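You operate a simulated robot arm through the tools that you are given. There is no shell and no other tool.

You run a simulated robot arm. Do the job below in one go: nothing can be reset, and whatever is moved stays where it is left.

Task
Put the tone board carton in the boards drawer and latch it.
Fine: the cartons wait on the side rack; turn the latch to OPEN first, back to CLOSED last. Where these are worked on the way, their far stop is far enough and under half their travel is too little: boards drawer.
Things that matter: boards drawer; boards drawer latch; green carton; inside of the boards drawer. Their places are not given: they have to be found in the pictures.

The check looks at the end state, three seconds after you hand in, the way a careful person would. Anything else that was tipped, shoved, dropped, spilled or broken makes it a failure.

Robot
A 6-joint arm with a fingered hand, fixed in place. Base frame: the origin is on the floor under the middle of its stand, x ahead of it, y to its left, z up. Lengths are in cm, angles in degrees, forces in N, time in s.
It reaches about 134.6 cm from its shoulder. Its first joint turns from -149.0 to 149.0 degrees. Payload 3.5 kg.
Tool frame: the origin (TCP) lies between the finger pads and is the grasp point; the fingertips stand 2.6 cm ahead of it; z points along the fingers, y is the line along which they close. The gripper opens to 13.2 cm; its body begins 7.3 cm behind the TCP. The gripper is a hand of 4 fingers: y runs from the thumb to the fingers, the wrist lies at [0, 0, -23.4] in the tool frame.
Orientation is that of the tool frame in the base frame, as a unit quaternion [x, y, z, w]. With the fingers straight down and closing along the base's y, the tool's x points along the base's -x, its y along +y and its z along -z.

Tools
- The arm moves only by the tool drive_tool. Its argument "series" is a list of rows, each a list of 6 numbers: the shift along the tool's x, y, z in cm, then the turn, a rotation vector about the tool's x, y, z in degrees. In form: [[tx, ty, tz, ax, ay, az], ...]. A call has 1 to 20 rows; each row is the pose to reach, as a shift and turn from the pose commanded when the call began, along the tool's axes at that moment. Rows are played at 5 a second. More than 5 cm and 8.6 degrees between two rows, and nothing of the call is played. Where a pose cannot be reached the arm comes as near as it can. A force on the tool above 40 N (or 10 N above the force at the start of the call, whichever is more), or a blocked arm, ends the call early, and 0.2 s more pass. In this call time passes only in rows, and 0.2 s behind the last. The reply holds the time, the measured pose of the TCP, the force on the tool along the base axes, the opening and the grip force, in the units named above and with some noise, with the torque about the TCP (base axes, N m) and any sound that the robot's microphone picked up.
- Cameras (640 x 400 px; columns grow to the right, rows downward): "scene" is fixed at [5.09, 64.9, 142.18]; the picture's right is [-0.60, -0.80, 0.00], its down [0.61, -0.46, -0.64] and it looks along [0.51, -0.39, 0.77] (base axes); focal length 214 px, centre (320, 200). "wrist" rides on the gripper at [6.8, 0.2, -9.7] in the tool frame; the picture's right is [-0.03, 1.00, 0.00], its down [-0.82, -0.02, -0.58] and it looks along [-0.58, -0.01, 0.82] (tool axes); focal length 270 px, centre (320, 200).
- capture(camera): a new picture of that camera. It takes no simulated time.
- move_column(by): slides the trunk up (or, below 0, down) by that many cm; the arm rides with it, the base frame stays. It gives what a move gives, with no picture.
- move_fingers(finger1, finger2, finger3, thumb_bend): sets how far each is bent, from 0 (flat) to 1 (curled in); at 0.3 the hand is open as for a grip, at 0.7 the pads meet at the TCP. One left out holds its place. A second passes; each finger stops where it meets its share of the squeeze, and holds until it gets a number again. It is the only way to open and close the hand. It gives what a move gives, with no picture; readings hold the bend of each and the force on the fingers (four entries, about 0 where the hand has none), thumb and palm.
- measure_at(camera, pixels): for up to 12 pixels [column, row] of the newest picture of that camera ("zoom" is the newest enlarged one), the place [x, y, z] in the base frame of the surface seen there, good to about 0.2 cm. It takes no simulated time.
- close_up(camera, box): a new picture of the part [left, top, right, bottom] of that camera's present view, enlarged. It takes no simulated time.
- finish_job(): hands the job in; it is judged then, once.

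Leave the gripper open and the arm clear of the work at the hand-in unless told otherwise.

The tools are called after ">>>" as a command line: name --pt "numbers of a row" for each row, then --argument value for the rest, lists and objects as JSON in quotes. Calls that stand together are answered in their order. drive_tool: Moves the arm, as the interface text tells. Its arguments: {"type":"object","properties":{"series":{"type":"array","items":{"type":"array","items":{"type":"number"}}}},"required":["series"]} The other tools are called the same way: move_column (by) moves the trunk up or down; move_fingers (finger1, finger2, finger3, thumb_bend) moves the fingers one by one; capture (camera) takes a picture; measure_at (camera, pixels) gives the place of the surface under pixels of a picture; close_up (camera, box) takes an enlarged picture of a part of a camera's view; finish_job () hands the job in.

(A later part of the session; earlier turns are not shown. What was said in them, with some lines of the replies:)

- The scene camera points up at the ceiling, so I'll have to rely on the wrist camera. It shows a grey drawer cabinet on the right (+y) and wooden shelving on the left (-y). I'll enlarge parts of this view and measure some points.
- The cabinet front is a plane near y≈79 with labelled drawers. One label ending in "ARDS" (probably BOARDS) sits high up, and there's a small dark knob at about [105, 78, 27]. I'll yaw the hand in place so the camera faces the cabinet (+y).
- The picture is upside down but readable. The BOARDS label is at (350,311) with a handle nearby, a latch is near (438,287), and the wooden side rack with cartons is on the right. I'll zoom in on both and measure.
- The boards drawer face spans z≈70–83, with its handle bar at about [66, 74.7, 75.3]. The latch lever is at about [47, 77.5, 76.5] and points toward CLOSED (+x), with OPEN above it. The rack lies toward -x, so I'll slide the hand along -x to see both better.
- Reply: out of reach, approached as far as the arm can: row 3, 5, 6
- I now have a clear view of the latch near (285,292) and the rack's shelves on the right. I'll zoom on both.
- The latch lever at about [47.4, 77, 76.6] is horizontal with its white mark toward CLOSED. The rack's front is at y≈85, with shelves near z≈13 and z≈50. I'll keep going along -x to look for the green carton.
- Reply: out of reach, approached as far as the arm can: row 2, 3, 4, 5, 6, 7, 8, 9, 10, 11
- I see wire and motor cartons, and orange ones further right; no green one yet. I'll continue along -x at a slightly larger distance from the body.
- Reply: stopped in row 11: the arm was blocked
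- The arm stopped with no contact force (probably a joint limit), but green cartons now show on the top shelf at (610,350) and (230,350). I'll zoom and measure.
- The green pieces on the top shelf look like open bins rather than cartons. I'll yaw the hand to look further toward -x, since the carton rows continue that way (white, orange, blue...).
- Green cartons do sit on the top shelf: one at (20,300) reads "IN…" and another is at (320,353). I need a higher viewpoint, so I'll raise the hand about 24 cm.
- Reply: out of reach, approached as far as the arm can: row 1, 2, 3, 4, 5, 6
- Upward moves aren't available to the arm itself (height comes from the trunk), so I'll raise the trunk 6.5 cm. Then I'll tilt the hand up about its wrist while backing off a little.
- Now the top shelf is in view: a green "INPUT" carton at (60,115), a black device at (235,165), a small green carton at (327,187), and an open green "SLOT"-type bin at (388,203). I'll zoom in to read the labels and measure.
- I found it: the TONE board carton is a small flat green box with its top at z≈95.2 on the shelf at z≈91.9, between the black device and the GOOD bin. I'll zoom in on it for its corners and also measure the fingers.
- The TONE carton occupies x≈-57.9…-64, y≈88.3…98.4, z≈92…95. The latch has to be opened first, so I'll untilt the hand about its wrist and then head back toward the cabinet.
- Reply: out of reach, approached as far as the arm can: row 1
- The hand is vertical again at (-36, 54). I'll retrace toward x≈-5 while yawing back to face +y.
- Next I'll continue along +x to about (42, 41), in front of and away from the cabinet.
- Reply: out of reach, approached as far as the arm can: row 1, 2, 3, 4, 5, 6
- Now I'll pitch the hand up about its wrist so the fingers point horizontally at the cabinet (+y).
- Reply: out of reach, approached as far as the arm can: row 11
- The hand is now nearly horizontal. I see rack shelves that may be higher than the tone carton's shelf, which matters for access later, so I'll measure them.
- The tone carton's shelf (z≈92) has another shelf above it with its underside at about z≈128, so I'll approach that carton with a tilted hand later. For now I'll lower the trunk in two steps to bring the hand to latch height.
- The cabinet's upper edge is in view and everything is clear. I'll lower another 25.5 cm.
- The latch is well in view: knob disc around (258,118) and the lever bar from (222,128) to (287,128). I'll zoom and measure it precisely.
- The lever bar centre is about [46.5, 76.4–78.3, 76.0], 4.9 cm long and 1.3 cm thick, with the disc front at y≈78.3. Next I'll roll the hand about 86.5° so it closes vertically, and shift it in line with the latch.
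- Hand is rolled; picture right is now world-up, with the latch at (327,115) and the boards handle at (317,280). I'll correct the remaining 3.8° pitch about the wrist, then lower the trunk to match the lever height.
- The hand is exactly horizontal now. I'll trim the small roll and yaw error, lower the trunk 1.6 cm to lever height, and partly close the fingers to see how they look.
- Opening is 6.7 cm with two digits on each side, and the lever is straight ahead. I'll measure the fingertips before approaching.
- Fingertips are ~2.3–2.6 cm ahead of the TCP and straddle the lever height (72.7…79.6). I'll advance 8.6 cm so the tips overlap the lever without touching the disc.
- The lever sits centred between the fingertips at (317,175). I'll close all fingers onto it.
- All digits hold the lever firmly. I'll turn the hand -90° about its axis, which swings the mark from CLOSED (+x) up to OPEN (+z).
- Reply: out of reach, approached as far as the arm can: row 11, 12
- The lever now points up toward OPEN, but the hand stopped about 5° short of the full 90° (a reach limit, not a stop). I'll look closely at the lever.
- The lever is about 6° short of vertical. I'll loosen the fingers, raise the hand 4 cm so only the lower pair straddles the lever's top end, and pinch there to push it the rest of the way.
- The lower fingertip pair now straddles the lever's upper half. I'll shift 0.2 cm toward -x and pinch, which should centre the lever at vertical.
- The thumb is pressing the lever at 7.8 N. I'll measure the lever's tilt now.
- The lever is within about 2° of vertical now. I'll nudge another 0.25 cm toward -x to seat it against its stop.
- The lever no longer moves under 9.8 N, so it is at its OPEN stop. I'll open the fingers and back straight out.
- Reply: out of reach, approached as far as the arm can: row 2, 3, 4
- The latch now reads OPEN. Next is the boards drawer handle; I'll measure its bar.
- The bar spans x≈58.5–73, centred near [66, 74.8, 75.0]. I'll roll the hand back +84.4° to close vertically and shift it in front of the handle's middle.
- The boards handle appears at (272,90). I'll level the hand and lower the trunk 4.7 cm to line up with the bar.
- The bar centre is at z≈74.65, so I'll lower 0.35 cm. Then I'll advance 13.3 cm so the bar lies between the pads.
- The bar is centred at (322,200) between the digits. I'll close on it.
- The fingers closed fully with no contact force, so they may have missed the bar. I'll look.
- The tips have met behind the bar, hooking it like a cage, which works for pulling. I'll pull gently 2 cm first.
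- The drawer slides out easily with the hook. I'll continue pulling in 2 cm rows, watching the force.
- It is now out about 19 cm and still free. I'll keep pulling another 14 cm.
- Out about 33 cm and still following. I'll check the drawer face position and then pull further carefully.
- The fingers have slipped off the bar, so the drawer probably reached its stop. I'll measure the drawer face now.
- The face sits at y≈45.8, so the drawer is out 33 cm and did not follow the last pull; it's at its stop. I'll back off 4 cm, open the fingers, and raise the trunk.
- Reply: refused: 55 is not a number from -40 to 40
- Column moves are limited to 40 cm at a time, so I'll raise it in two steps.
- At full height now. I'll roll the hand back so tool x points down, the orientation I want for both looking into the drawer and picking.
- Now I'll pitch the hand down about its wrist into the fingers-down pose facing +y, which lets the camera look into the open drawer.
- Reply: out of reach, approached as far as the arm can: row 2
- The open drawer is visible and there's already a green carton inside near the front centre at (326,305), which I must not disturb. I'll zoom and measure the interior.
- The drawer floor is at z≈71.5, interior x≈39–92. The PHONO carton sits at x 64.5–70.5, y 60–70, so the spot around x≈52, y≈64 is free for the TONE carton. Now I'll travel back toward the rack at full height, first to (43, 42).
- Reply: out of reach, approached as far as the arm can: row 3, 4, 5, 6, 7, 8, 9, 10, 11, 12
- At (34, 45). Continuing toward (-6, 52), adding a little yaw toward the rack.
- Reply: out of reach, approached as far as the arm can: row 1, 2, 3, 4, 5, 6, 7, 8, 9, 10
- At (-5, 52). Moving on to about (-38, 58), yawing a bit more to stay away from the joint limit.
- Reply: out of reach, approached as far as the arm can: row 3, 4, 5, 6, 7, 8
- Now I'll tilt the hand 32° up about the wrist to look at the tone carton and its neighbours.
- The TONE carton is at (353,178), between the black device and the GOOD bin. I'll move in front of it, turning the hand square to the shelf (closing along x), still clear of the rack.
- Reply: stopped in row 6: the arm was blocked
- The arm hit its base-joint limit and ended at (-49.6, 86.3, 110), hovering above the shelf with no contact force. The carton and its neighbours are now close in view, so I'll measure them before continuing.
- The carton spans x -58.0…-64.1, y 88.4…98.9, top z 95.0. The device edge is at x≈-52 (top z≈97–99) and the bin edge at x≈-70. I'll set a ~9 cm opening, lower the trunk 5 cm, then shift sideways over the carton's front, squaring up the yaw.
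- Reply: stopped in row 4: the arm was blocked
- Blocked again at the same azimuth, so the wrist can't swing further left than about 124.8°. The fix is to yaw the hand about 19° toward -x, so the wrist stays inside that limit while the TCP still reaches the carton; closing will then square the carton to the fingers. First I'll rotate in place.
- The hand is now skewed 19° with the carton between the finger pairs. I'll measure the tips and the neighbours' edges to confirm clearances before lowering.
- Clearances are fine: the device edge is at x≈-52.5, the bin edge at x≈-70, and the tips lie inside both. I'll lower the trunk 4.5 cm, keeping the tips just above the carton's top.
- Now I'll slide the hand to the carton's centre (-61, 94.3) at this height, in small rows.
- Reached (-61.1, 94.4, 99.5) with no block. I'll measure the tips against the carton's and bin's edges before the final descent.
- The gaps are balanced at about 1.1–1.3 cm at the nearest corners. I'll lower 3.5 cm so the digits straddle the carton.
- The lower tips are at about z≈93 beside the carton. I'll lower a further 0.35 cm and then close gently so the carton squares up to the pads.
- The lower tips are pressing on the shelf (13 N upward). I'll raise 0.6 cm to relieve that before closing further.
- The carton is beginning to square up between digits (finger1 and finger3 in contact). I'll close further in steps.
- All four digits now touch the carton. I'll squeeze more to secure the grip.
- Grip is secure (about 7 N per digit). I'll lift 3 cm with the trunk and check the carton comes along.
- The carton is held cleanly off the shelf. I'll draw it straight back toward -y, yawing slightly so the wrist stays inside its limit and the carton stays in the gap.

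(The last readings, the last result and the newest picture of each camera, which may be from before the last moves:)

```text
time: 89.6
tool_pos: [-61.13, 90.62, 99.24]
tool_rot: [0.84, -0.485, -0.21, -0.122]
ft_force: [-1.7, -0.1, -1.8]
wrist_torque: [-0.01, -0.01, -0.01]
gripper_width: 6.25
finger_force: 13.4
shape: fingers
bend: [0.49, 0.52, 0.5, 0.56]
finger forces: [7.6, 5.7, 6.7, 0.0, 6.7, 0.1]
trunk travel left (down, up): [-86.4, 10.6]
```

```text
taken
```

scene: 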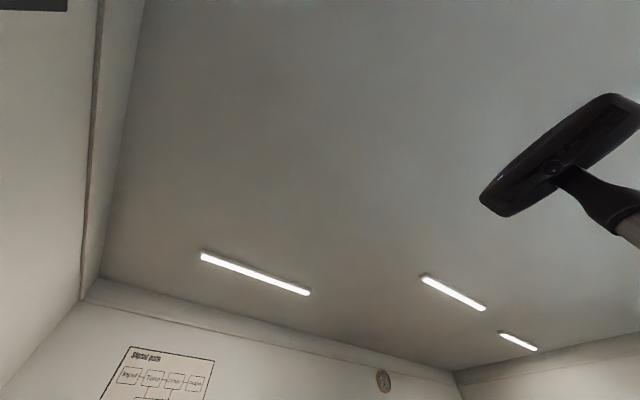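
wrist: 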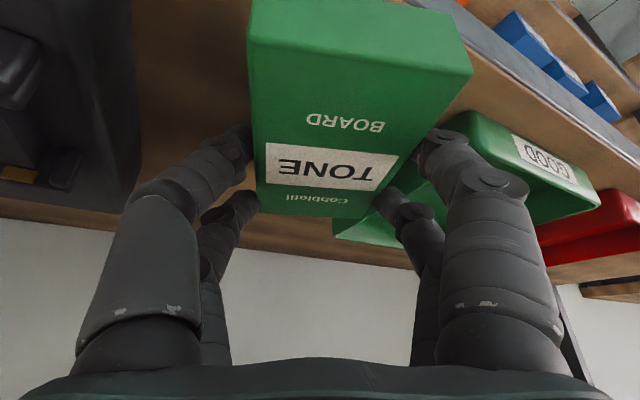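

Continuing the retreat to y≈86 with more yaw, then I'll raise.

>>> drive_tool --pt "0.88 0.58 -0.47 -2.12 0 -3.97" --pt "1.76 1.15 -0.94 -4.24 0 -7.94" --pt "2.63 1.73 -1.41 -6.36 0 -11.9" --pt "3.51 2.3 -1.88 -8.48 0 -15.87"

>>> capture --camera "wrist"

```text
time: 90.6
tool_pos: [-61.04, 86.05, 99.26]
tool_rot: [0.906, -0.348, -0.226, -0.087]
ft_force: [-0.4, 0.1, -0.9]
wrist_torque: [0.06, -0.01, -0.04]
gripper_width: 6.27
finger_force: 13.6
shape: fingers
bend: [0.49, 0.52, 0.5, 0.56]
finger forces: [7.7, 5.7, 6.6, 0.0, 6.7, 0.1]
trunk travel left (down, up): [-86.4, 10.6]
```

```text
taken
```

wrist: 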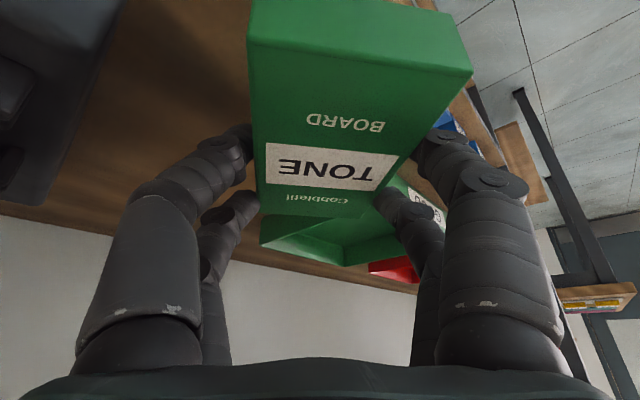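

The carton is clear of its neighbours. I'll retreat diagonally away from the rack at this height before raising.

>>> drive_tool --pt "2.02 0.3 -1.08 0 0 0" --pt "4.04 0.6 -2.15 0 0 0" --pt "6.05 0.9 -3.2 0 0 0" --pt "8.07 1.19 -4.3 0 0 0"

>>> capture --camera "wrist"

```text
time: 91.6
tool_pos: [-54.74, 79.02, 99.31]
tool_rot: [0.906, -0.348, -0.226, -0.087]
ft_force: [-0.8, -0.7, -1.0]
wrist_torque: [0.0, -0.02, 0.0]
gripper_width: 6.23
finger_force: 13.2
shape: fingers
bend: [0.49, 0.52, 0.5, 0.56]
finger forces: [7.6, 5.7, 6.7, 0.1, 6.7, 0.0]
trunk travel left (down, up): [-86.4, 10.6]
```

```text
taken
```

wrist: 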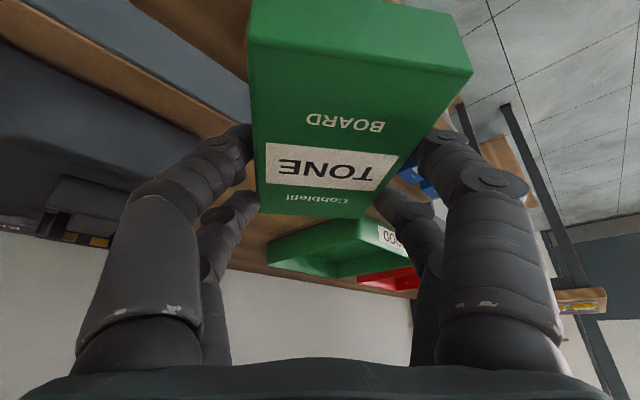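

Clear of the rack now; at this height (carton bottom ≈95) it can travel over the open drawer. I'll head back in stages, first to about (-42, 67).

>>> drive_tool --pt "2.53 0.1 -1.35 1.02 0 1.92" --pt "5.07 0.21 -2.7 2.03 0 3.83" --pt "7.6 0.31 -4.05 3.05 0 5.75" --pt "10.1 0.41 -5.4 4.07 0 7.67" --pt "12.7 0.52 -6.75 5.08 0 9.58" --pt "15.2 0.62 -8.1 6.1 0 11.5"

```text
time: 93.0
tool_pos: [-42.75, 66.86, 99.34]
tool_rot: [0.86, -0.449, -0.215, -0.113]
ft_force: [-0.9, 0.6, -1.3]
wrist_torque: [0.0, -0.02, 0.0]
gripper_width: 6.29
finger_force: 13.8
shape: fingers
bend: [0.49, 0.52, 0.5, 0.56]
finger forces: [7.7, 5.7, 6.8, 0.0, 6.7, 0.1]
trunk travel left (down, up): [-86.4, 10.6]
```

Continuing toward (-7, 64), yaw easing back.

>>> drive_tool --pt "2.05 -2.76 -1.09 0.93 0 1.74" --pt "4.1 -5.52 -2.18 1.86 0 3.48" --pt "6.15 -8.28 -3.27 2.78 0 5.22" --pt "8.2 -11.04 -4.36 3.71 0 6.96" --pt "10.25 -13.8 -5.45 4.64 0 8.7" --pt "12.3 -16.56 -6.54 5.57 0 10.44" --pt "14.35 -19.32 -7.63 6.5 0 12.18" --pt "16.4 -22.08 -8.72 7.42 0 13.92" --pt "18.45 -24.84 -9.81 8.35 0 15.66" --pt "20.5 -27.6 -10.9 9.28 0 17.4"

```text
time: 95.2
tool_pos: [-6.55, 63.8, 99.41]
tool_rot: [0.771, -0.589, -0.193, -0.146]
ft_force: [0.3, 0.5, -1.2]
wrist_torque: [0.05, 0.01, 0.0]
gripper_width: 6.23
finger_force: 13.2
shape: fingers
bend: [0.49, 0.52, 0.5, 0.56]
finger forces: [7.5, 5.7, 6.6, 0.0, 6.6, 0.0]
trunk travel left (down, up): [-86.4, 10.6]
```

Next stage: toward (27, 58), holding orientation.

>>> drive_tool --pt "1.31 -3.08 -0.7 0 0 0" --pt "2.61 -6.16 -1.41 0 0 0" --pt "3.92 -9.23 -2.11 0 0 0" --pt "5.23 -12.3 -2.81 0 0 0" --pt "6.54 -15.4 -3.52 0 0 0" --pt "7.84 -18.5 -4.22 0 0 0" --pt "9.15 -21.5 -4.92 0 0 0" --pt "10.5 -24.6 -5.62 0 0 0" --pt "11.8 -27.7 -6.33 0 0 0" --pt "13.07 -30.78 -7.03 0 0 0"

>>> capture --camera "wrist"

```text
time: 97.4
tool_pos: [26.81, 57.5, 99.35]
tool_rot: [0.771, -0.589, -0.193, -0.146]
ft_force: [-0.4, -0.3, -1.8]
wrist_torque: [0.03, -0.01, 0.03]
gripper_width: 6.23
finger_force: 13.3
shape: fingers
bend: [0.49, 0.52, 0.5, 0.56]
finger forces: [7.4, 5.9, 6.5, 0.0, 6.8, 0.0]
trunk travel left (down, up): [-86.4, 10.6]
```

```text
taken
```

wrist: 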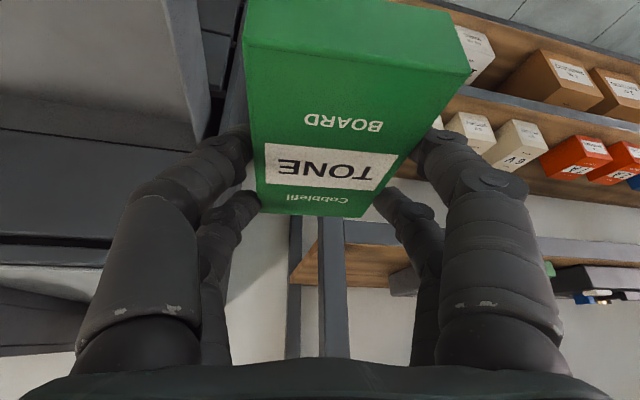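

The carton is steady in the grip. I'll move over the free spot in the drawer, TCP at about (51.5, 65).

>>> drive_tool --pt "-0.08 -3.2 0.04 0 0 0" --pt "-0.17 -6.45 0.07 0 0 0" --pt "-0.25 -9.7 0.11 0 0 0" --pt "-0.33 -12.9 0.15 0 0 0" --pt "-0.41 -16.1 0.18 0 0 0" --pt "-0.5 -19.35 0.22 0 0 0" --pt "-0.58 -22.6 0.25 0 0 0" --pt "-0.66 -25.8 0.29 0 0 0"

>>> capture --camera "wrist"

```text
time: 99.2
tool_pos: [51.27, 64.77, 99.26]
tool_rot: [0.771, -0.589, -0.193, -0.147]
ft_force: [0.3, 0.0, -1.8]
wrist_torque: [-0.02, 0.03, -0.03]
gripper_width: 6.24
finger_force: 13.0
shape: fingers
bend: [0.49, 0.52, 0.5, 0.56]
finger forces: [7.6, 5.9, 6.5, 0.0, 6.9, 0.1]
out of reach, approached as far as the arm can: row 4, 5, 6, 7
trunk travel left (down, up): [-86.4, 10.6]
```

```text
taken
```

wrist: 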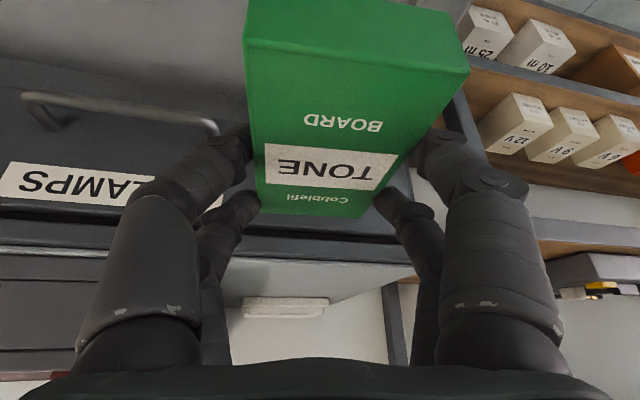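

I'm over the drawer. I'll measure the carton's corners and nearby drawer surfaces.

>>> measure_at --camera "wrist" --pixels '[[255, 45], [460, 75], [362, 210], [262, 205], [200, 50], [225, 90], [100, 30], [470, 100], [430, 60], [100, 110], [310, 300], [250, 20]]'

```text
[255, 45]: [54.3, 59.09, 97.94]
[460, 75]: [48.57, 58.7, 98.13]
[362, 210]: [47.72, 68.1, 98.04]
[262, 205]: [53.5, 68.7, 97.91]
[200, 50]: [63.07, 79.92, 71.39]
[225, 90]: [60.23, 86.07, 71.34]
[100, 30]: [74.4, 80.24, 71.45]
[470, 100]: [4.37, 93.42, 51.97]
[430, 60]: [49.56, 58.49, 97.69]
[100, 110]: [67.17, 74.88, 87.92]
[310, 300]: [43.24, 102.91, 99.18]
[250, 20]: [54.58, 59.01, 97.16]
```

The carton is level (top z≈98.0) with about 23.5 cm to the drawer floor, and clear of both the PHONO carton and the walls. I'll lower in steps.

>>> move_column --by -12

>>> capture --camera "wrist"

```text
time: 100.7
tool_pos: [51.23, 64.66, 87.25]
tool_rot: [0.771, -0.589, -0.192, -0.146]
ft_force: [0.1, 0.9, -2.2]
wrist_torque: [0.01, 0.01, 0.0]
gripper_width: 6.22
finger_force: 13.5
shape: fingers
bend: [0.49, 0.52, 0.5, 0.56]
finger forces: [7.6, 6.0, 6.5, 0.0, 6.8, 0.0]
trunk travel left (down, up): [-74.4, 22.6]
```

```text
taken
```

wrist: 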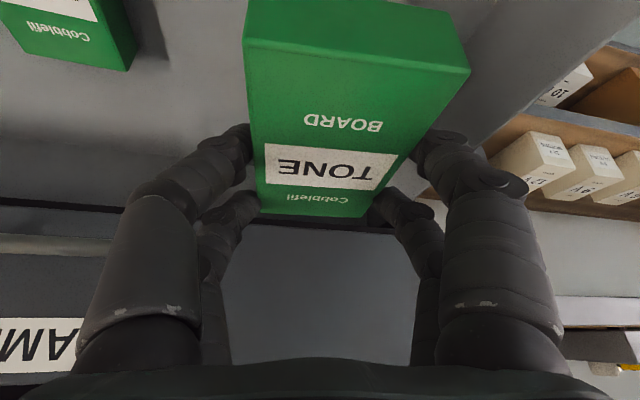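

The PHONO carton is at upper left, well clear. Lowering 8 more.

>>> move_column --by -8

>>> capture --camera "wrist"

>>> measure_at --camera "wrist" --pixels '[[255, 45], [460, 75], [362, 210], [262, 205], [200, 60], [130, 60], [300, 260], [500, 60]]'

```text
time: 101.8
tool_pos: [51.27, 64.82, 79.26]
tool_rot: [0.771, -0.588, -0.193, -0.146]
ft_force: [0.0, 0.5, -1.0]
wrist_torque: [-0.02, 0.04, 0.0]
gripper_width: 6.21
finger_force: 13.1
shape: fingers
bend: [0.49, 0.52, 0.5, 0.56]
finger forces: [7.6, 6.0, 6.4, 0.0, 6.9, 0.0]
trunk travel left (down, up): [-66.4, 30.6]
```

```text
taken
```

wrist: 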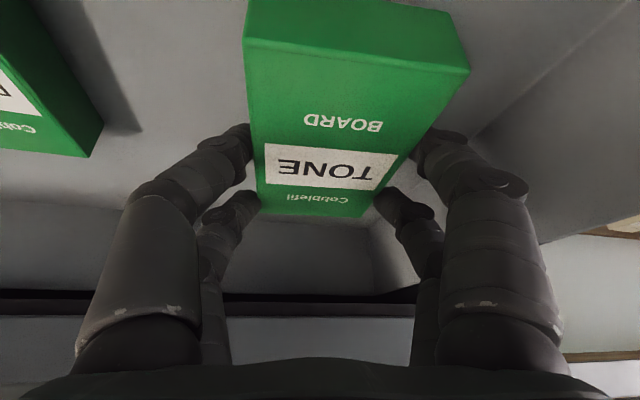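

```text
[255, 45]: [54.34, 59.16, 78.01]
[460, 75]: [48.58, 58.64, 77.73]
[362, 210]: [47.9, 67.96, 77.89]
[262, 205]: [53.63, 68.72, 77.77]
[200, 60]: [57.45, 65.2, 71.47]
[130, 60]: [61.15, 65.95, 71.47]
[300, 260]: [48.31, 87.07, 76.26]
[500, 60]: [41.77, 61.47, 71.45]
```

About 3.3 cm to go to the floor (71.45). Lowering 3.2.

>>> move_column --by -3.2

>>> measure_at --camera "wrist" --pixels '[[255, 45], [362, 210]]'

```text
time: 102.6
tool_pos: [51.32, 64.75, 76.09]
tool_rot: [0.771, -0.59, -0.191, -0.146]
ft_force: [-0.3, 0.9, -1.7]
wrist_torque: [0.0, -0.01, 0.03]
gripper_width: 6.22
finger_force: 13.7
shape: fingers
bend: [0.49, 0.52, 0.5, 0.56]
finger forces: [7.5, 5.8, 6.5, 0.0, 6.9, 0.0]
trunk travel left (down, up): [-63.2, 33.8]
```

```text
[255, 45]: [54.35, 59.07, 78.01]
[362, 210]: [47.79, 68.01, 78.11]
```

No floor contact yet; lowering another 0.25 cm to touch down.

>>> move_column --by -0.25

>>> capture --camera "wrist"

>>> measure_at --camera "wrist" --pixels '[[255, 45], [460, 75], [362, 210], [262, 205]]'

```text
time: 103.1
tool_pos: [51.3, 64.86, 75.88]
tool_rot: [0.771, -0.589, -0.193, -0.147]
ft_force: [-0.2, -0.6, 0.0]
wrist_torque: [-0.03, -0.03, -0.03]
gripper_width: 6.22
finger_force: 13.1
shape: fingers
bend: [0.49, 0.52, 0.5, 0.56]
finger forces: [7.5, 5.9, 6.3, 0.0, 6.8, 0.0]
trunk travel left (down, up): [-63.0, 34.0]
```

```text
taken
```

wrist: 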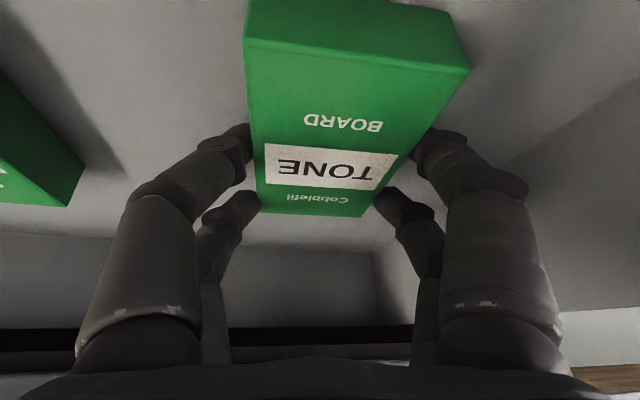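

```text
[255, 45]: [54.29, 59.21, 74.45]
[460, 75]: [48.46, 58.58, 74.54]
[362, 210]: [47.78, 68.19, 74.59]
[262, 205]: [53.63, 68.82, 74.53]
```

The carton top (74.5) matches the PHONO carton's, and its weight is off the hand, so it's resting on the floor. I'll open the fingers.

>>> move_fingers --finger1 0.42 --finger2 0.42 --finger3 0.42 --thumb_bend 0.42

>>> capture --camera "wrist"

```text
time: 104.1
tool_pos: [51.26, 64.73, 75.85]
tool_rot: [0.771, -0.589, -0.192, -0.146]
ft_force: [0.6, 1.0, 0.1]
wrist_torque: [-0.01, 0.02, -0.03]
gripper_width: 9.19
finger_force: 0.0
shape: fingers
bend: [0.42, 0.42, 0.42, 0.42]
finger forces: [0.0, 0.0, 0.0, 0.0, 0.1, 0.0]
trunk travel left (down, up): [-63.0, 34.0]
```

```text
taken
```

wrist: 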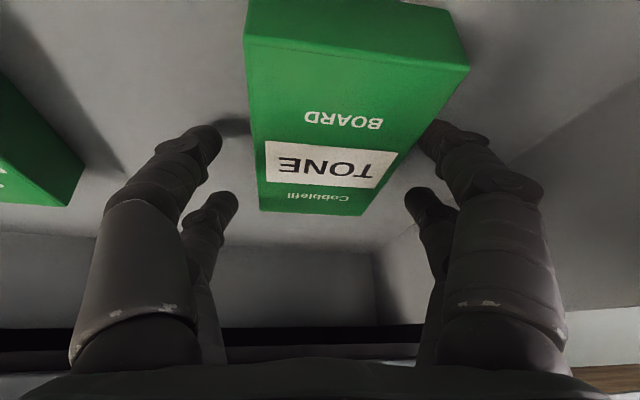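

Released cleanly. Now I'll raise the trunk straight up, 26 cm.

>>> move_column --by 26

>>> capture --camera "wrist"

```text
time: 106.8
tool_pos: [51.22, 64.9, 101.85]
tool_rot: [0.771, -0.588, -0.194, -0.147]
ft_force: [0.5, 0.1, -0.4]
wrist_torque: [0.01, 0.03, 0.03]
gripper_width: 9.25
finger_force: 0.1
shape: fingers
bend: [0.42, 0.42, 0.42, 0.42]
finger forces: [0.0, 0.0, 0.0, 0.1, 0.0, 0.0]
trunk travel left (down, up): [-89.0, 8.0]
```

```text
taken
```

wrist: 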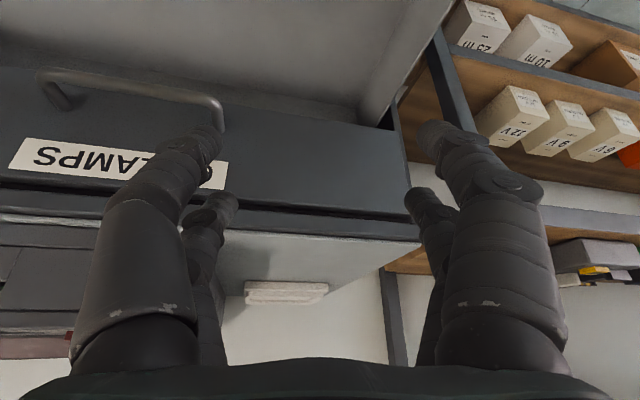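

The hand is clear above the drawer. To push the drawer shut I need to be in front of it, so I'll move the hand back (-y) to about wrist (66, 8) at this height.

>>> drive_tool --pt "3.5 0.06 -1.86 0 0 0" --pt "7 0.12 -3.7 0 0 0" --pt "10.5 0.18 -5.6 0 0 0" --pt "14 0.24 -7.4 0 0 0" --pt "17.5 0.3 -9.3 0 0 0" --pt "21 0.36 -11.15 0 0 0" --pt "24.4 0.41 -13 0 0 0" --pt "27.9 0.47 -14.9 0 0 0" --pt "31.4 0.53 -16.7 0 0 0" --pt "34.9 0.59 -18.6 0 0 0" --pt "38.4 0.65 -20.4 0 0 0" --pt "41.9 0.71 -22.3 0 0 0"

>>> capture --camera "wrist"

```text
time: 109.4
tool_pos: [60.36, 28.03, 101.48]
tool_rot: [0.743, -0.63, -0.187, -0.128]
ft_force: [-0.7, 0.2, -0.6]
wrist_torque: [0.02, 0.02, -0.04]
gripper_width: 9.24
finger_force: 0.0
shape: fingers
bend: [0.42, 0.42, 0.42, 0.42]
finger forces: [0.0, 0.0, 0.1, 0.1, 0.1, 0.1]
out of reach, approached as far as the arm can: row 8, 9, 10, 11, 12
trunk travel left (down, up): [-89.0, 8.0]
```

```text
taken
```

wrist: 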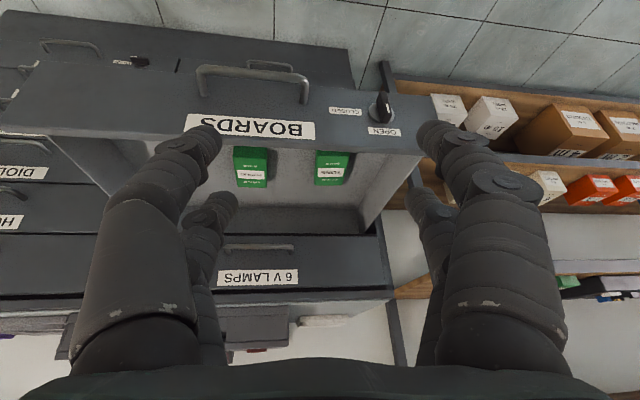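

Both green cartons are visible in the drawer, side by side. The yaw limit kept the hand at (60, 28); from here I'll rotate it directly into the horizontal, vertically closing pose used for the handle.

>>> drive_tool --pt "-1.16 1.04 -0.39 -3.0 -4.16 5.89" --pt "-2.4 1.89 -0.97 -6.0 -8.33 11.79" --pt "-3.71 2.53 -1.73 -9.0 -12.49 17.68" --pt "-5.04 2.93 -2.66 -12.0 -16.65 23.58" --pt "-6.36 3.1 -3.76 -15.0 -20.82 29.47" --pt "-7.63 3.03 -4.99 -18.0 -24.98 35.37" --pt "-8.81 2.72 -6.36 -21.0 -29.14 41.26" --pt "-9.89 2.17 -7.83 -23.99 -33.31 47.15" --pt "-10.81 1.4 -9.39 -26.99 -37.47 53.05" --pt "-11.55 0.41 -11.01 -29.99 -41.63 58.94" --pt "-12.1 -0.79 -12.67 -32.99 -45.8 64.84" --pt "-12.43 -2.16 -14.35 -35.99 -49.96 70.73" --pt "-12.51 -3.69 -16.01 -38.99 -54.12 76.63" --pt "-12.34 -5.34 -17.64 -41.99 -58.29 82.52"

>>> capture --camera "wrist"

```text
time: 112.4
tool_pos: [66.25, 32.71, 122.42]
tool_rot: [0.001, 0.708, 0.707, 0.001]
ft_force: [0.0, -0.3, -0.5]
wrist_torque: [0.02, 0.0, -0.03]
gripper_width: 9.26
finger_force: 0.0
shape: fingers
bend: [0.42, 0.42, 0.42, 0.42]
finger forces: [0.1, 0.0, 0.0, 0.1, 0.0, 0.1]
trunk travel left (down, up): [-89.0, 8.0]
```

```text
taken
```

wrist: 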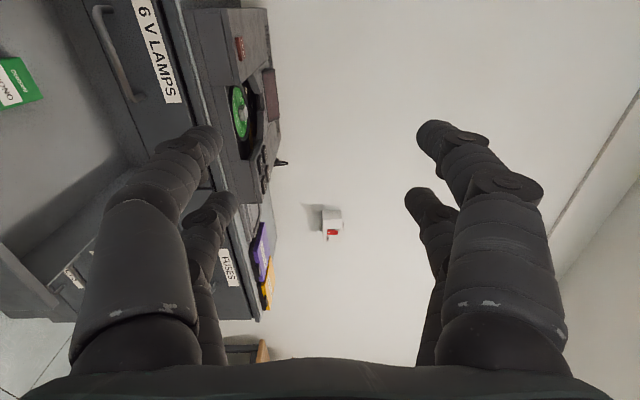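

The hand is horizontal again at (66.2, 32.7). I'll narrow the fingers to about 4.2 cm and lower the trunk to handle height in two steps.

>>> move_fingers --finger1 0.57 --finger2 0.57 --finger3 0.57 --thumb_bend 0.57

>>> move_column --by -40

>>> move_column --by -7.75

>>> capture --camera "wrist"

```text
time: 113.4
tool_pos: [66.24, 32.77, 122.42]
tool_rot: [-0.001, 0.707, 0.708, 0.001]
ft_force: [0.2, 0.6, -0.8]
wrist_torque: [0.02, 0.02, -0.01]
gripper_width: 4.63
finger_force: 0.1
shape: fingers
bend: [0.56, 0.56, 0.56, 0.56]
finger forces: [0.0, 0.0, 0.0, 0.0, 0.0, 0.0]
trunk travel left (down, up): [-89.0, 8.0]
```

```text
time: 117.2
tool_pos: [66.29, 32.67, 82.51]
tool_rot: [-0.001, 0.707, 0.707, 0.001]
ft_force: [0.3, -0.1, -0.1]
wrist_torque: [0.0, 0.02, -0.01]
gripper_width: 4.61
finger_force: 0.1
shape: fingers
bend: [0.56, 0.56, 0.56, 0.56]
finger forces: [0.0, 0.0, 0.0, 0.1, 0.1, 0.1]
trunk travel left (down, up): [-49.0, 48.0]
```

```text
time: 118.4
tool_pos: [66.22, 32.74, 74.8]
tool_rot: [-0.001, 0.707, 0.708, 0.002]
ft_force: [-0.2, 0.0, -1.1]
wrist_torque: [0.06, 0.0, -0.03]
gripper_width: 4.64
finger_force: 0.0
shape: fingers
bend: [0.56, 0.56, 0.56, 0.56]
finger forces: [0.0, 0.1, 0.0, 0.1, 0.0, 0.1]
trunk travel left (down, up): [-41.2, 55.8]
```

```text
taken
```

wrist: 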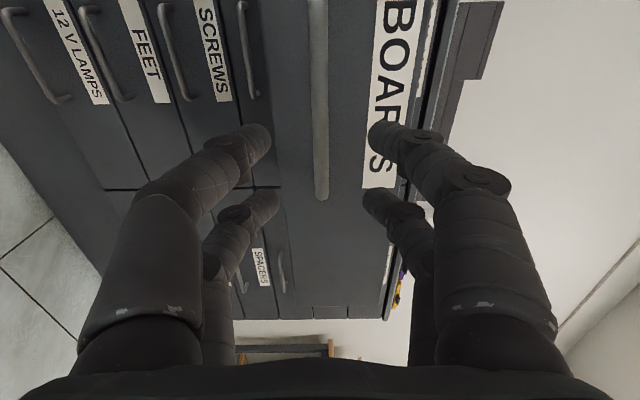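

The bar lines up between the digits at (322,100). I'll advance 10 cm so the bar lies between the fingers and the tips nearly reach the drawer face.

>>> drive_tool --pt "0 0 3 0 0 0" --pt "0 0 6 0 0 0" --pt "0 0 8.5 0 0 0" --pt "0 0 10 0 0 0"

>>> capture --camera "wrist"

```text
time: 119.4
tool_pos: [66.14, 42.89, 74.8]
tool_rot: [-0.001, 0.706, 0.708, 0.002]
ft_force: [0.4, -0.2, -0.2]
wrist_torque: [0.0, -0.01, -0.01]
gripper_width: 4.61
finger_force: 0.1
shape: fingers
bend: [0.56, 0.56, 0.56, 0.56]
finger forces: [0.0, 0.0, 0.0, 0.0, 0.1, 0.0]
trunk travel left (down, up): [-41.2, 55.8]
```

```text
taken
```

wrist: 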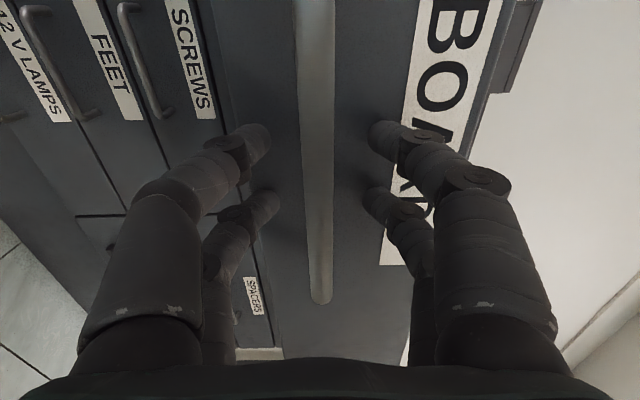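

The bar is between the digits, tips just short of the face. I'll push the drawer in smoothly, 1.6 cm per row.

>>> drive_tool --pt "0 0 1.2 0 0 0" --pt "0 0 2.6 0 0 0" --pt "0 0 4.2 0 0 0" --pt "0 0 5.8 0 0 0" --pt "0 0 7.4 0 0 0" --pt "0 0 9 0 0 0" --pt "0 0 10.6 0 0 0" --pt "0 0 12.2 0 0 0" --pt "0 0 13.8 0 0 0" --pt "0 0 15.4 0 0 0" --pt "0 0 17 0 0 0" --pt "0 0 18.6 0 0 0" --pt "0 0 20.2 0 0 0" --pt "0 0 21.8 0 0 0" --pt "0 0 23.4 0 0 0" --pt "0 0 25 0 0 0" --pt "0 0 26.6 0 0 0" --pt "0 0 28.2 0 0 0" --pt "0 0 29.6 0 0 0" --pt "0 0 30.8 0 0 0"

>>> capture --camera "wrist"

```text
time: 123.6
tool_pos: [66.31, 73.72, 74.74]
tool_rot: [-0.001, 0.707, 0.707, 0.002]
ft_force: [0.5, 0.1, 0.1]
wrist_torque: [-0.03, -0.02, 0.0]
gripper_width: 4.61
finger_force: 0.0
shape: fingers
bend: [0.56, 0.56, 0.56, 0.56]
finger forces: [0.0, 0.0, 0.0, 0.0, 0.0, 0.1]
trunk travel left (down, up): [-41.2, 55.8]
```

```text
taken
```

wrist: 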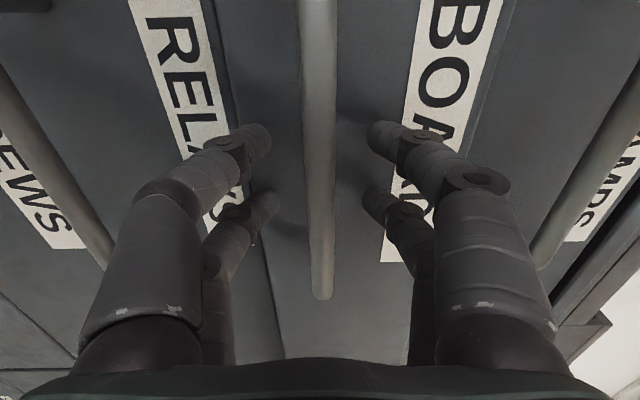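

Nearly closed. I'll check the face position, then push the last few centimetres slowly.

>>> measure_at --camera "wrist" --pixels '[[370, 300], [300, 330], [440, 60], [180, 50], [270, 60], [560, 60]]'

>>> drive_tool --pt "0 0 0.7 0 0 0" --pt "0 0 1.4 0 0 0" --pt "0 0 2.0 0 0 0" --pt "0 0 2.5 0 0 0" --pt "0 0 2.9 0 0 0"

>>> capture --camera "wrist"

>>> measure_at --camera "wrist" --pixels '[[370, 300], [300, 330], [440, 60], [180, 50], [270, 60], [560, 60]]'

```text
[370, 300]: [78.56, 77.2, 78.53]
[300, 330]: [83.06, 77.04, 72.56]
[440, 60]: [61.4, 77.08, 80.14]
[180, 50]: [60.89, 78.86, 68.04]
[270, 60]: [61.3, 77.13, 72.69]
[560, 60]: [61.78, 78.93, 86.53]
```

```text
time: 124.8
tool_pos: [66.14, 75.76, 74.7]
tool_rot: [-0.001, 0.708, 0.706, 0.003]
ft_force: [-1.2, -16.0, -0.3]
wrist_torque: [0.08, 0.02, 0.01]
gripper_width: 4.55
finger_force: 8.8
shape: fingers
bend: [0.57, 0.57, 0.56, 0.56]
finger forces: [5.5, 4.3, 4.3, 0.1, 2.1, 0.1]
trunk travel left (down, up): [-41.2, 55.8]
stopped in row 5: the force on the tool passed its limit at 45 N (the readings are from after the stop); the commanded pose is now the measured one
```

```text
taken
```

wrist: 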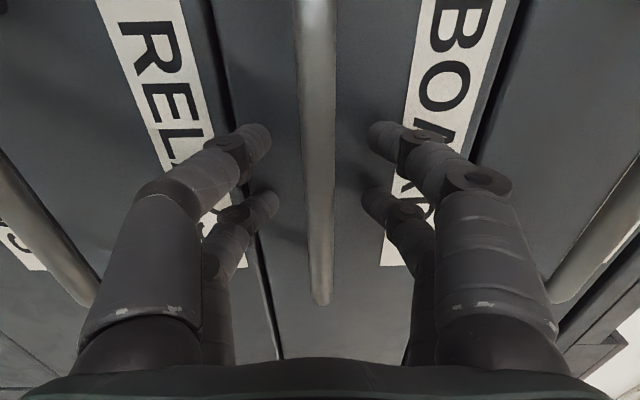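

```text
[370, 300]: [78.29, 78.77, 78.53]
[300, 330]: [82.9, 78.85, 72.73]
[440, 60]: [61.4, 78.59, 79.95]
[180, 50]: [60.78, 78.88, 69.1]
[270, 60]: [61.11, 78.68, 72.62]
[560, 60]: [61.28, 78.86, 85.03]
```

The drawer face is flush at y≈78.8, so it's fully closed. I'll back straight out 14 cm, leaving the bar untouched.

>>> drive_tool --pt "0 0 -1.5 0 0 0" --pt "0 0 -3.5 0 0 0" --pt "0 0 -6.5 0 0 0" --pt "0 0 -10 0 0 0" --pt "0 0 -14 0 0 0"

>>> capture --camera "wrist"

>>> measure_at --camera "wrist" --pixels '[[318, 60], [290, 220], [340, 220], [345, 60], [220, 100], [500, 100]]'

```text
time: 126.0
tool_pos: [66.26, 61.85, 74.67]
tool_rot: [-0.002, 0.707, 0.707, 0.001]
ft_force: [-0.7, 0.6, -0.4]
wrist_torque: [0.02, 0.01, -0.02]
gripper_width: 4.58
finger_force: 0.1
shape: fingers
bend: [0.56, 0.56, 0.56, 0.56]
finger forces: [0.0, 0.0, 0.0, 0.1, 0.0, 0.1]
trunk travel left (down, up): [-41.2, 55.8]
```

```text
taken
```

wrist: 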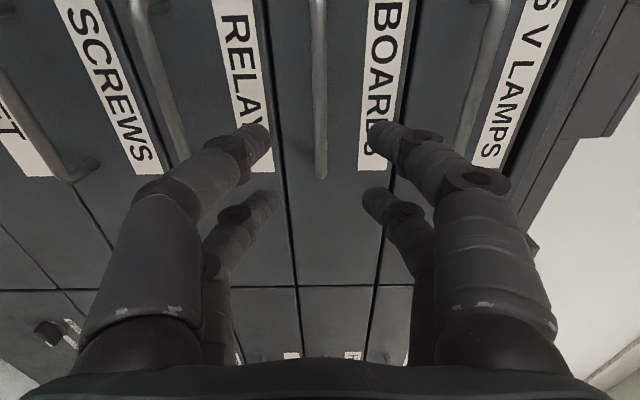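

```text
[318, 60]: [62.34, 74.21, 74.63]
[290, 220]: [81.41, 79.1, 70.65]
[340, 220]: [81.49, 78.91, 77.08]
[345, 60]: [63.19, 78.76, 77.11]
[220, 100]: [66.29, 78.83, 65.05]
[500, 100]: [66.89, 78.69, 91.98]
```

The boards drawer face is flush with its neighbours. Now for the latch: I'll shift to x≈46.5 and roll the hand -84° so it closes horizontally on the upright lever.

>>> drive_tool --pt "1.8 0 0 0 0 -7.64" --pt "3.59 0 0 0 0 -15.27" --pt "5.39 0 0 0 0 -22.9" --pt "7.18 0 0 0 0 -30.5" --pt "8.98 0 0 0 0 -38.2" --pt "10.77 0 0 0 0 -45.8" --pt "12.57 0 0 0 0 -53.5" --pt "14.36 0 0 0 0 -61.1" --pt "16.16 0 0 0 0 -68.7" --pt "17.95 0 0 0 0 -76.4" --pt "19.75 0 0 0 0 -84"

>>> capture --camera "wrist"

>>> measure_at --camera "wrist" --pixels '[[320, 90], [320, 110], [320, 130], [300, 90], [340, 90], [320, 60]]'

```text
time: 128.4
tool_pos: [46.53, 62.06, 74.29]
tool_rot: [-0.474, 0.533, 0.523, 0.467]
ft_force: [-0.6, 0.3, 0.3]
wrist_torque: [-0.01, 0.02, -0.01]
gripper_width: 4.59
finger_force: 0.0
shape: fingers
bend: [0.56, 0.56, 0.56, 0.56]
finger forces: [0.1, 0.1, 0.0, 0.0, 0.0, 0.0]
trunk travel left (down, up): [-41.2, 55.8]
```

```text
taken
```

wrist: 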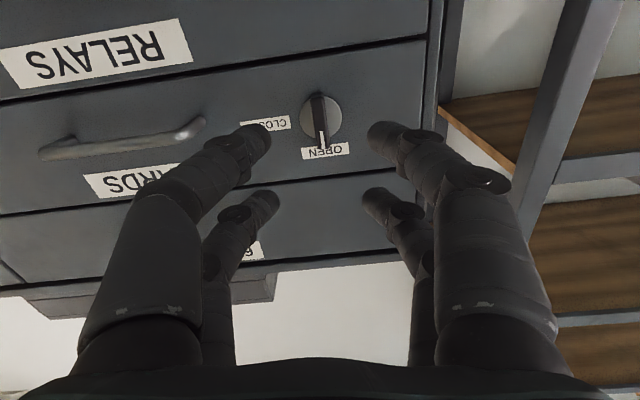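

```text
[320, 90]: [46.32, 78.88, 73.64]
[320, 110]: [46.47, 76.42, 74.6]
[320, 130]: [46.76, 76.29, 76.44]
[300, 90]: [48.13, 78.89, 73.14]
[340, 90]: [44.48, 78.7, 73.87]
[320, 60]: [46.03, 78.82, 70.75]
```

The lever is still upright at OPEN. I'll raise the trunk 1.9 cm to centre on it, then advance to straddle it.

>>> move_column --by 1.9

>>> drive_tool --pt "0 0 4 0 0 0" --pt "0 0 8 0 0 0" --pt "0 0 11 0 0 0" --pt "0 0 13.4 0 0 0"

>>> capture --camera "wrist"

```text
time: 129.0
tool_pos: [46.51, 61.96, 76.22]
tool_rot: [-0.474, 0.533, 0.523, 0.467]
ft_force: [-0.3, -0.4, -0.4]
wrist_torque: [0.05, 0.02, 0.01]
gripper_width: 4.56
finger_force: 0.0
shape: fingers
bend: [0.56, 0.56, 0.56, 0.56]
finger forces: [0.0, 0.1, 0.1, 0.0, 0.0, 0.0]
trunk travel left (down, up): [-43.1, 53.9]
```

```text
time: 130.0
tool_pos: [46.57, 75.6, 76.12]
tool_rot: [-0.474, 0.534, 0.522, 0.467]
ft_force: [-0.7, -0.3, -0.4]
wrist_torque: [-0.01, -0.03, -0.03]
gripper_width: 4.6
finger_force: 0.0
shape: fingers
bend: [0.56, 0.56, 0.56, 0.56]
finger forces: [0.1, 0.0, 0.0, 0.1, 0.1, 0.1]
trunk travel left (down, up): [-43.1, 53.9]
```

```text
taken
```

wrist: 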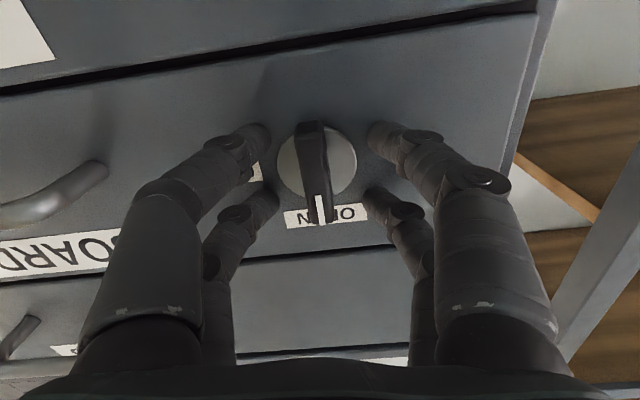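

The lever sits between the digits at (315,172). Closing on it.

>>> move_fingers --finger1 0.7 --finger2 0.7 --finger3 0.7 --thumb_bend 0.7

>>> capture --camera "wrist"

```text
time: 131.0
tool_pos: [46.55, 75.55, 76.29]
tool_rot: [-0.474, 0.534, 0.522, 0.466]
ft_force: [4.4, 1.6, -1.4]
wrist_torque: [0.0, -0.06, -0.08]
gripper_width: 1.08
finger_force: 5.9
shape: fingers
bend: [0.68, 0.67, 0.67, 0.67]
finger forces: [1.6, 1.8, 3.1, 0.0, 4.8, 0.0]
trunk travel left (down, up): [-43.1, 53.9]
```

```text
taken
```

wrist: 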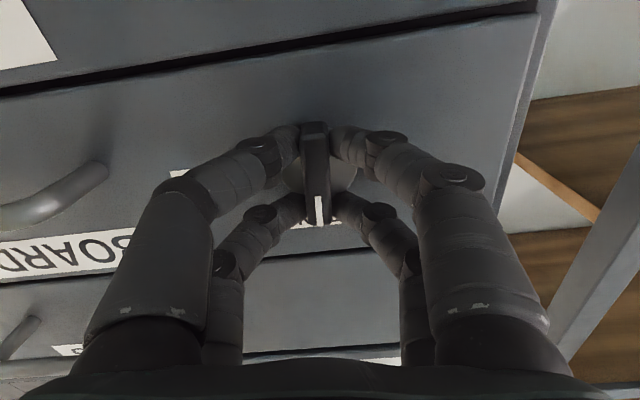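

Held by all digits. I'll turn the hand +86° to swing the lever back toward CLOSED.

>>> drive_tool --pt "0 0 0 0 0 8" --pt "0 0 0 0 0 16" --pt "0 0 0 0 0 24" --pt "0 0 0 0 0 32" --pt "0 0 0 0 0 40" --pt "0 0 0 0 0 48" --pt "0 0 0 0 0 56" --pt "0 0 0 0 0 64" --pt "0 0 0 0 0 72" --pt "0 0 0 0 0 80" --pt "0 0 0 0 0 86"

>>> capture --camera "wrist"

```text
time: 133.4
tool_pos: [46.52, 75.56, 76.01]
tool_rot: [0.018, 0.714, 0.7, -0.017]
ft_force: [6.2, -0.1, -2.3]
wrist_torque: [-0.03, -0.12, -0.15]
gripper_width: 1.04
finger_force: 6.2
shape: fingers
bend: [0.68, 0.67, 0.67, 0.68]
finger forces: [1.7, 3.1, 2.0, 0.1, 5.3, 0.0]
trunk travel left (down, up): [-43.1, 53.9]
```

```text
taken
```

wrist: 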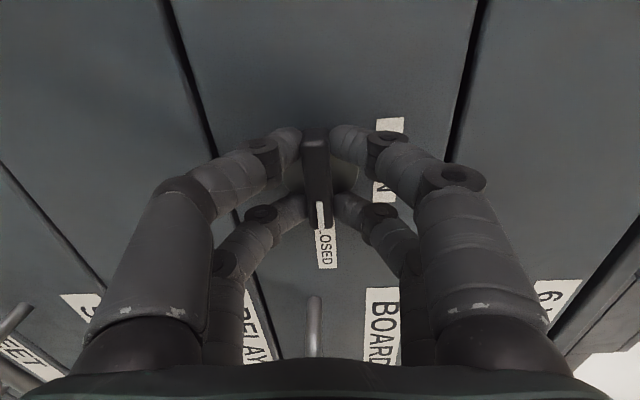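

The lever now points at CLOSED. I'll measure its exact tilt.

>>> close_up --camera "wrist" --box '[260, 110, 380, 270]'

>>> measure_at --camera "wrist" --pixels '[[317, 145], [318, 165], [320, 190], [321, 210], [321, 222], [316, 135]]'

```text
2.50 times, centred on (320, 190) of wrist
```

zoom: 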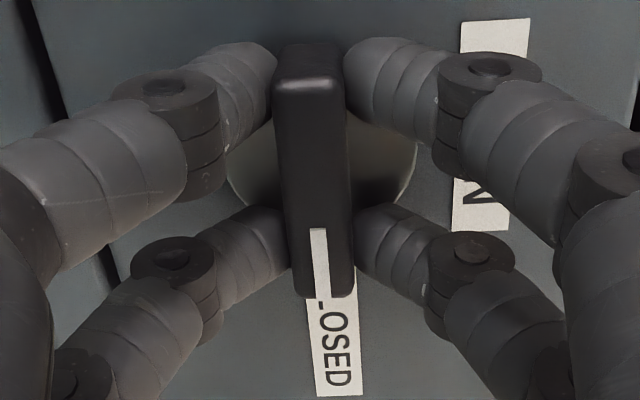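

```text
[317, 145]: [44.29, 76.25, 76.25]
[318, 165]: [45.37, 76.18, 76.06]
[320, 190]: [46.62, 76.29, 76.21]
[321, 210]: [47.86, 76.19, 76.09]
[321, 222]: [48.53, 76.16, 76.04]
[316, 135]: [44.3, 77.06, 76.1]
```

The lever is essentially horizontal. I'll turn another 4° to make sure it's against its CLOSED stop.

>>> drive_tool --pt "0 0 0 0 0 2" --pt "0 0 0 0 0 4"

>>> capture --camera "wrist"

>>> measure_at --camera "wrist" --pixels '[[317, 145], [318, 165], [320, 190], [321, 210], [321, 222]]'

```text
time: 134.0
tool_pos: [46.6, 75.48, 76.15]
tool_rot: [0.042, 0.714, 0.698, -0.041]
ft_force: [4.4, 1.2, -3.4]
wrist_torque: [-0.02, -0.17, -0.12]
gripper_width: 1.07
finger_force: 6.1
shape: fingers
bend: [0.68, 0.67, 0.67, 0.67]
finger forces: [0.9, 3.9, 1.5, 0.0, 6.6, 0.0]
trunk travel left (down, up): [-43.1, 53.9]
```

```text
taken
```

wrist: 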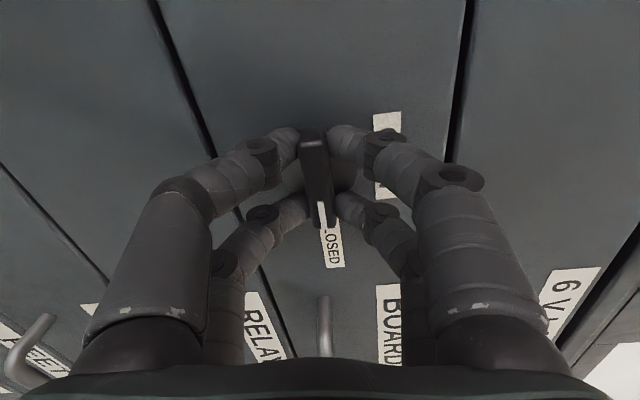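

```text
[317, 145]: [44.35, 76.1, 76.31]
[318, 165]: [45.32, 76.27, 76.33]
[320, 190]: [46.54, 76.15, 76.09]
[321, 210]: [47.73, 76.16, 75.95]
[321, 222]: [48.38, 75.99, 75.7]
```

The lever stayed put while the hand turned further, so it's on its CLOSED stop. I'll open the fingers and back straight out.

>>> move_fingers --finger1 0.5 --finger2 0.5 --finger3 0.5 --thumb_bend 0.5

>>> drive_tool --pt "0 0 -3 0 0 0" --pt "0 0 -6 0 0 0" --pt "0 0 -10 0 0 0" --pt "0 0 -14 0 0 0" --pt "0 0 -18 0 0 0"

>>> capture --camera "wrist"

```text
time: 135.0
tool_pos: [46.57, 75.47, 76.09]
tool_rot: [0.042, 0.713, 0.698, -0.04]
ft_force: [0.8, -0.5, 0.2]
wrist_torque: [0.04, 0.0, 0.01]
gripper_width: 6.52
finger_force: 0.0
shape: fingers
bend: [0.5, 0.5, 0.5, 0.5]
finger forces: [0.6, 0.0, 0.1, 0.0, 0.0, 0.0]
trunk travel left (down, up): [-43.1, 53.9]
```

```text
time: 136.2
tool_pos: [46.46, 57.18, 76.24]
tool_rot: [0.042, 0.711, 0.701, -0.04]
ft_force: [0.0, -0.1, -0.6]
wrist_torque: [0.02, -0.03, 0.02]
gripper_width: 6.54
finger_force: 0.0
shape: fingers
bend: [0.5, 0.5, 0.5, 0.5]
finger forces: [0.1, 0.1, 0.0, 0.0, 0.0, 0.1]
trunk travel left (down, up): [-43.1, 53.9]
```

```text
taken
```

wrist: 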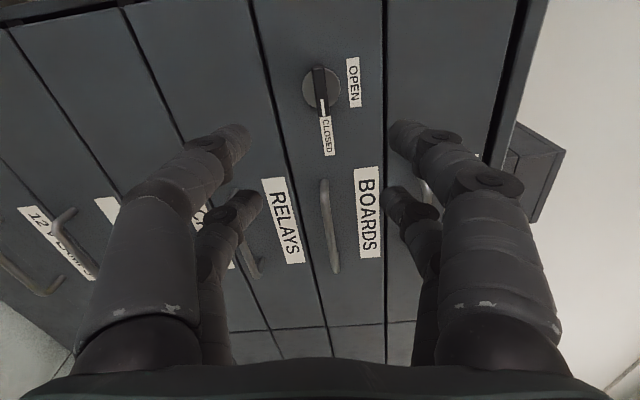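

The lever points straight at CLOSED and the drawer is shut. I'll zoom in to verify the lever and the drawer flushness.

>>> close_up --camera "wrist" --box '[270, 40, 400, 170]'

>>> measure_at --camera "wrist" --pixels '[[318, 72], [320, 88], [322, 105], [323, 114], [345, 130], [250, 120], [420, 60], [345, 40], [325, 230], [300, 160]]'

```text
3.08 times, centred on (335, 105) of wrist
```

zoom: 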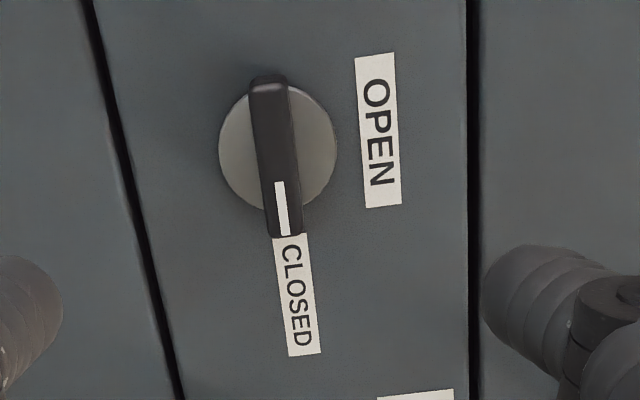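

```text
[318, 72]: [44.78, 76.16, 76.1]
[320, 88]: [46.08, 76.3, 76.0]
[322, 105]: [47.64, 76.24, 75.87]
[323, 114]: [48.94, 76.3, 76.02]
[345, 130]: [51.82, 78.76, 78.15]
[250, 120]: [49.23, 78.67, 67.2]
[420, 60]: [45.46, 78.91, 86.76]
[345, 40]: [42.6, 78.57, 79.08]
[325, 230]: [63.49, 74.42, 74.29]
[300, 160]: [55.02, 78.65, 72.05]
```

The lever is exactly horizontal at CLOSED and the drawer face is flush. Finally I'll open the gripper fully and move the arm clear of the cabinet.

>>> move_fingers --finger1 0.3 --finger2 0.3 --finger3 0.3 --thumb_bend 0.3

>>> drive_tool --pt "-2 0 -3 0 0 0" --pt "-5 0 -6 0 0 0" --pt "-8 0 -9 0 0 0" --pt "-11 0 -12 0 0 0" --pt "-14 0 -15 0 0 0" --pt "-17 0 -18 0 0 0"

>>> capture --camera "wrist"

```text
time: 137.2
tool_pos: [46.42, 57.33, 76.29]
tool_rot: [0.042, 0.711, 0.701, -0.039]
ft_force: [0.2, -0.5, 0.4]
wrist_torque: [-0.01, 0.01, 0.02]
gripper_width: 13.25
finger_force: 0.1
shape: fingers
bend: [0.3, 0.3, 0.3, 0.3]
finger forces: [0.0, 0.1, 0.0, 0.0, 0.0, 0.1]
trunk travel left (down, up): [-43.1, 53.9]
```

```text
time: 138.6
tool_pos: [63.48, 39.31, 76.26]
tool_rot: [0.041, 0.713, 0.698, -0.04]
ft_force: [0.5, -0.1, 0.1]
wrist_torque: [0.0, -0.01, -0.01]
gripper_width: 13.25
finger_force: 0.1
shape: fingers
bend: [0.3, 0.3, 0.3, 0.3]
finger forces: [0.0, 0.0, 0.0, 0.0, 0.0, 0.0]
out of reach, approached as far as the arm can: row 2, 3, 4, 5, 6
trunk travel left (down, up): [-43.1, 53.9]
```

```text
taken
```

wrist: 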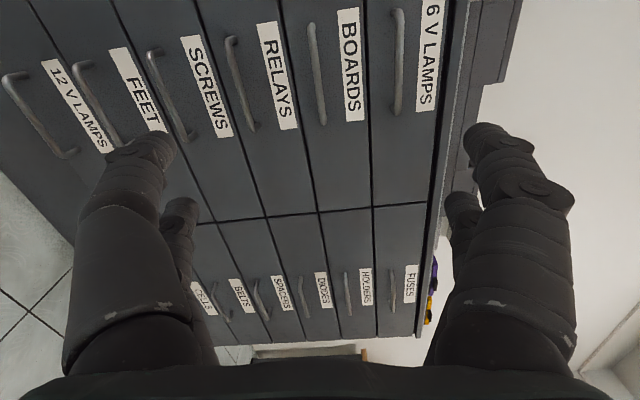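

All drawers are flush, the latch is CLOSED with the TONE carton inside, the gripper is open and the arm is about 37 cm clear of the cabinet. Handing in.

>>> finish_job

```text
The job is handed in.
```

The TONE board carton is in the boards drawer. The drawer is shut and its latch is back at CLOSED. I've handed the job in, but no verdict has come back yet.

- **Carton:** it rests flat on the drawer floor, beside a PHONO carton that was already in there. I saw both in place before closing the drawer, and I haven't looked inside since.
- **Drawer:** I pulled it out about 33 cm to its stop and pushed it back until its face was level with the drawers around it.
- **Latch:** I turned it to OPEN first and back to CLOSED last. The lever measured level and pointed straight at the CLOSED label.
- **Everything else:** while closing on the carton, the fingertips pressed on the rack shelf with about 13 N until I raised the hand. I saw nothing else touched or moved.
- **Arm:** the gripper is open and about 37 cm clear of the cabinet.
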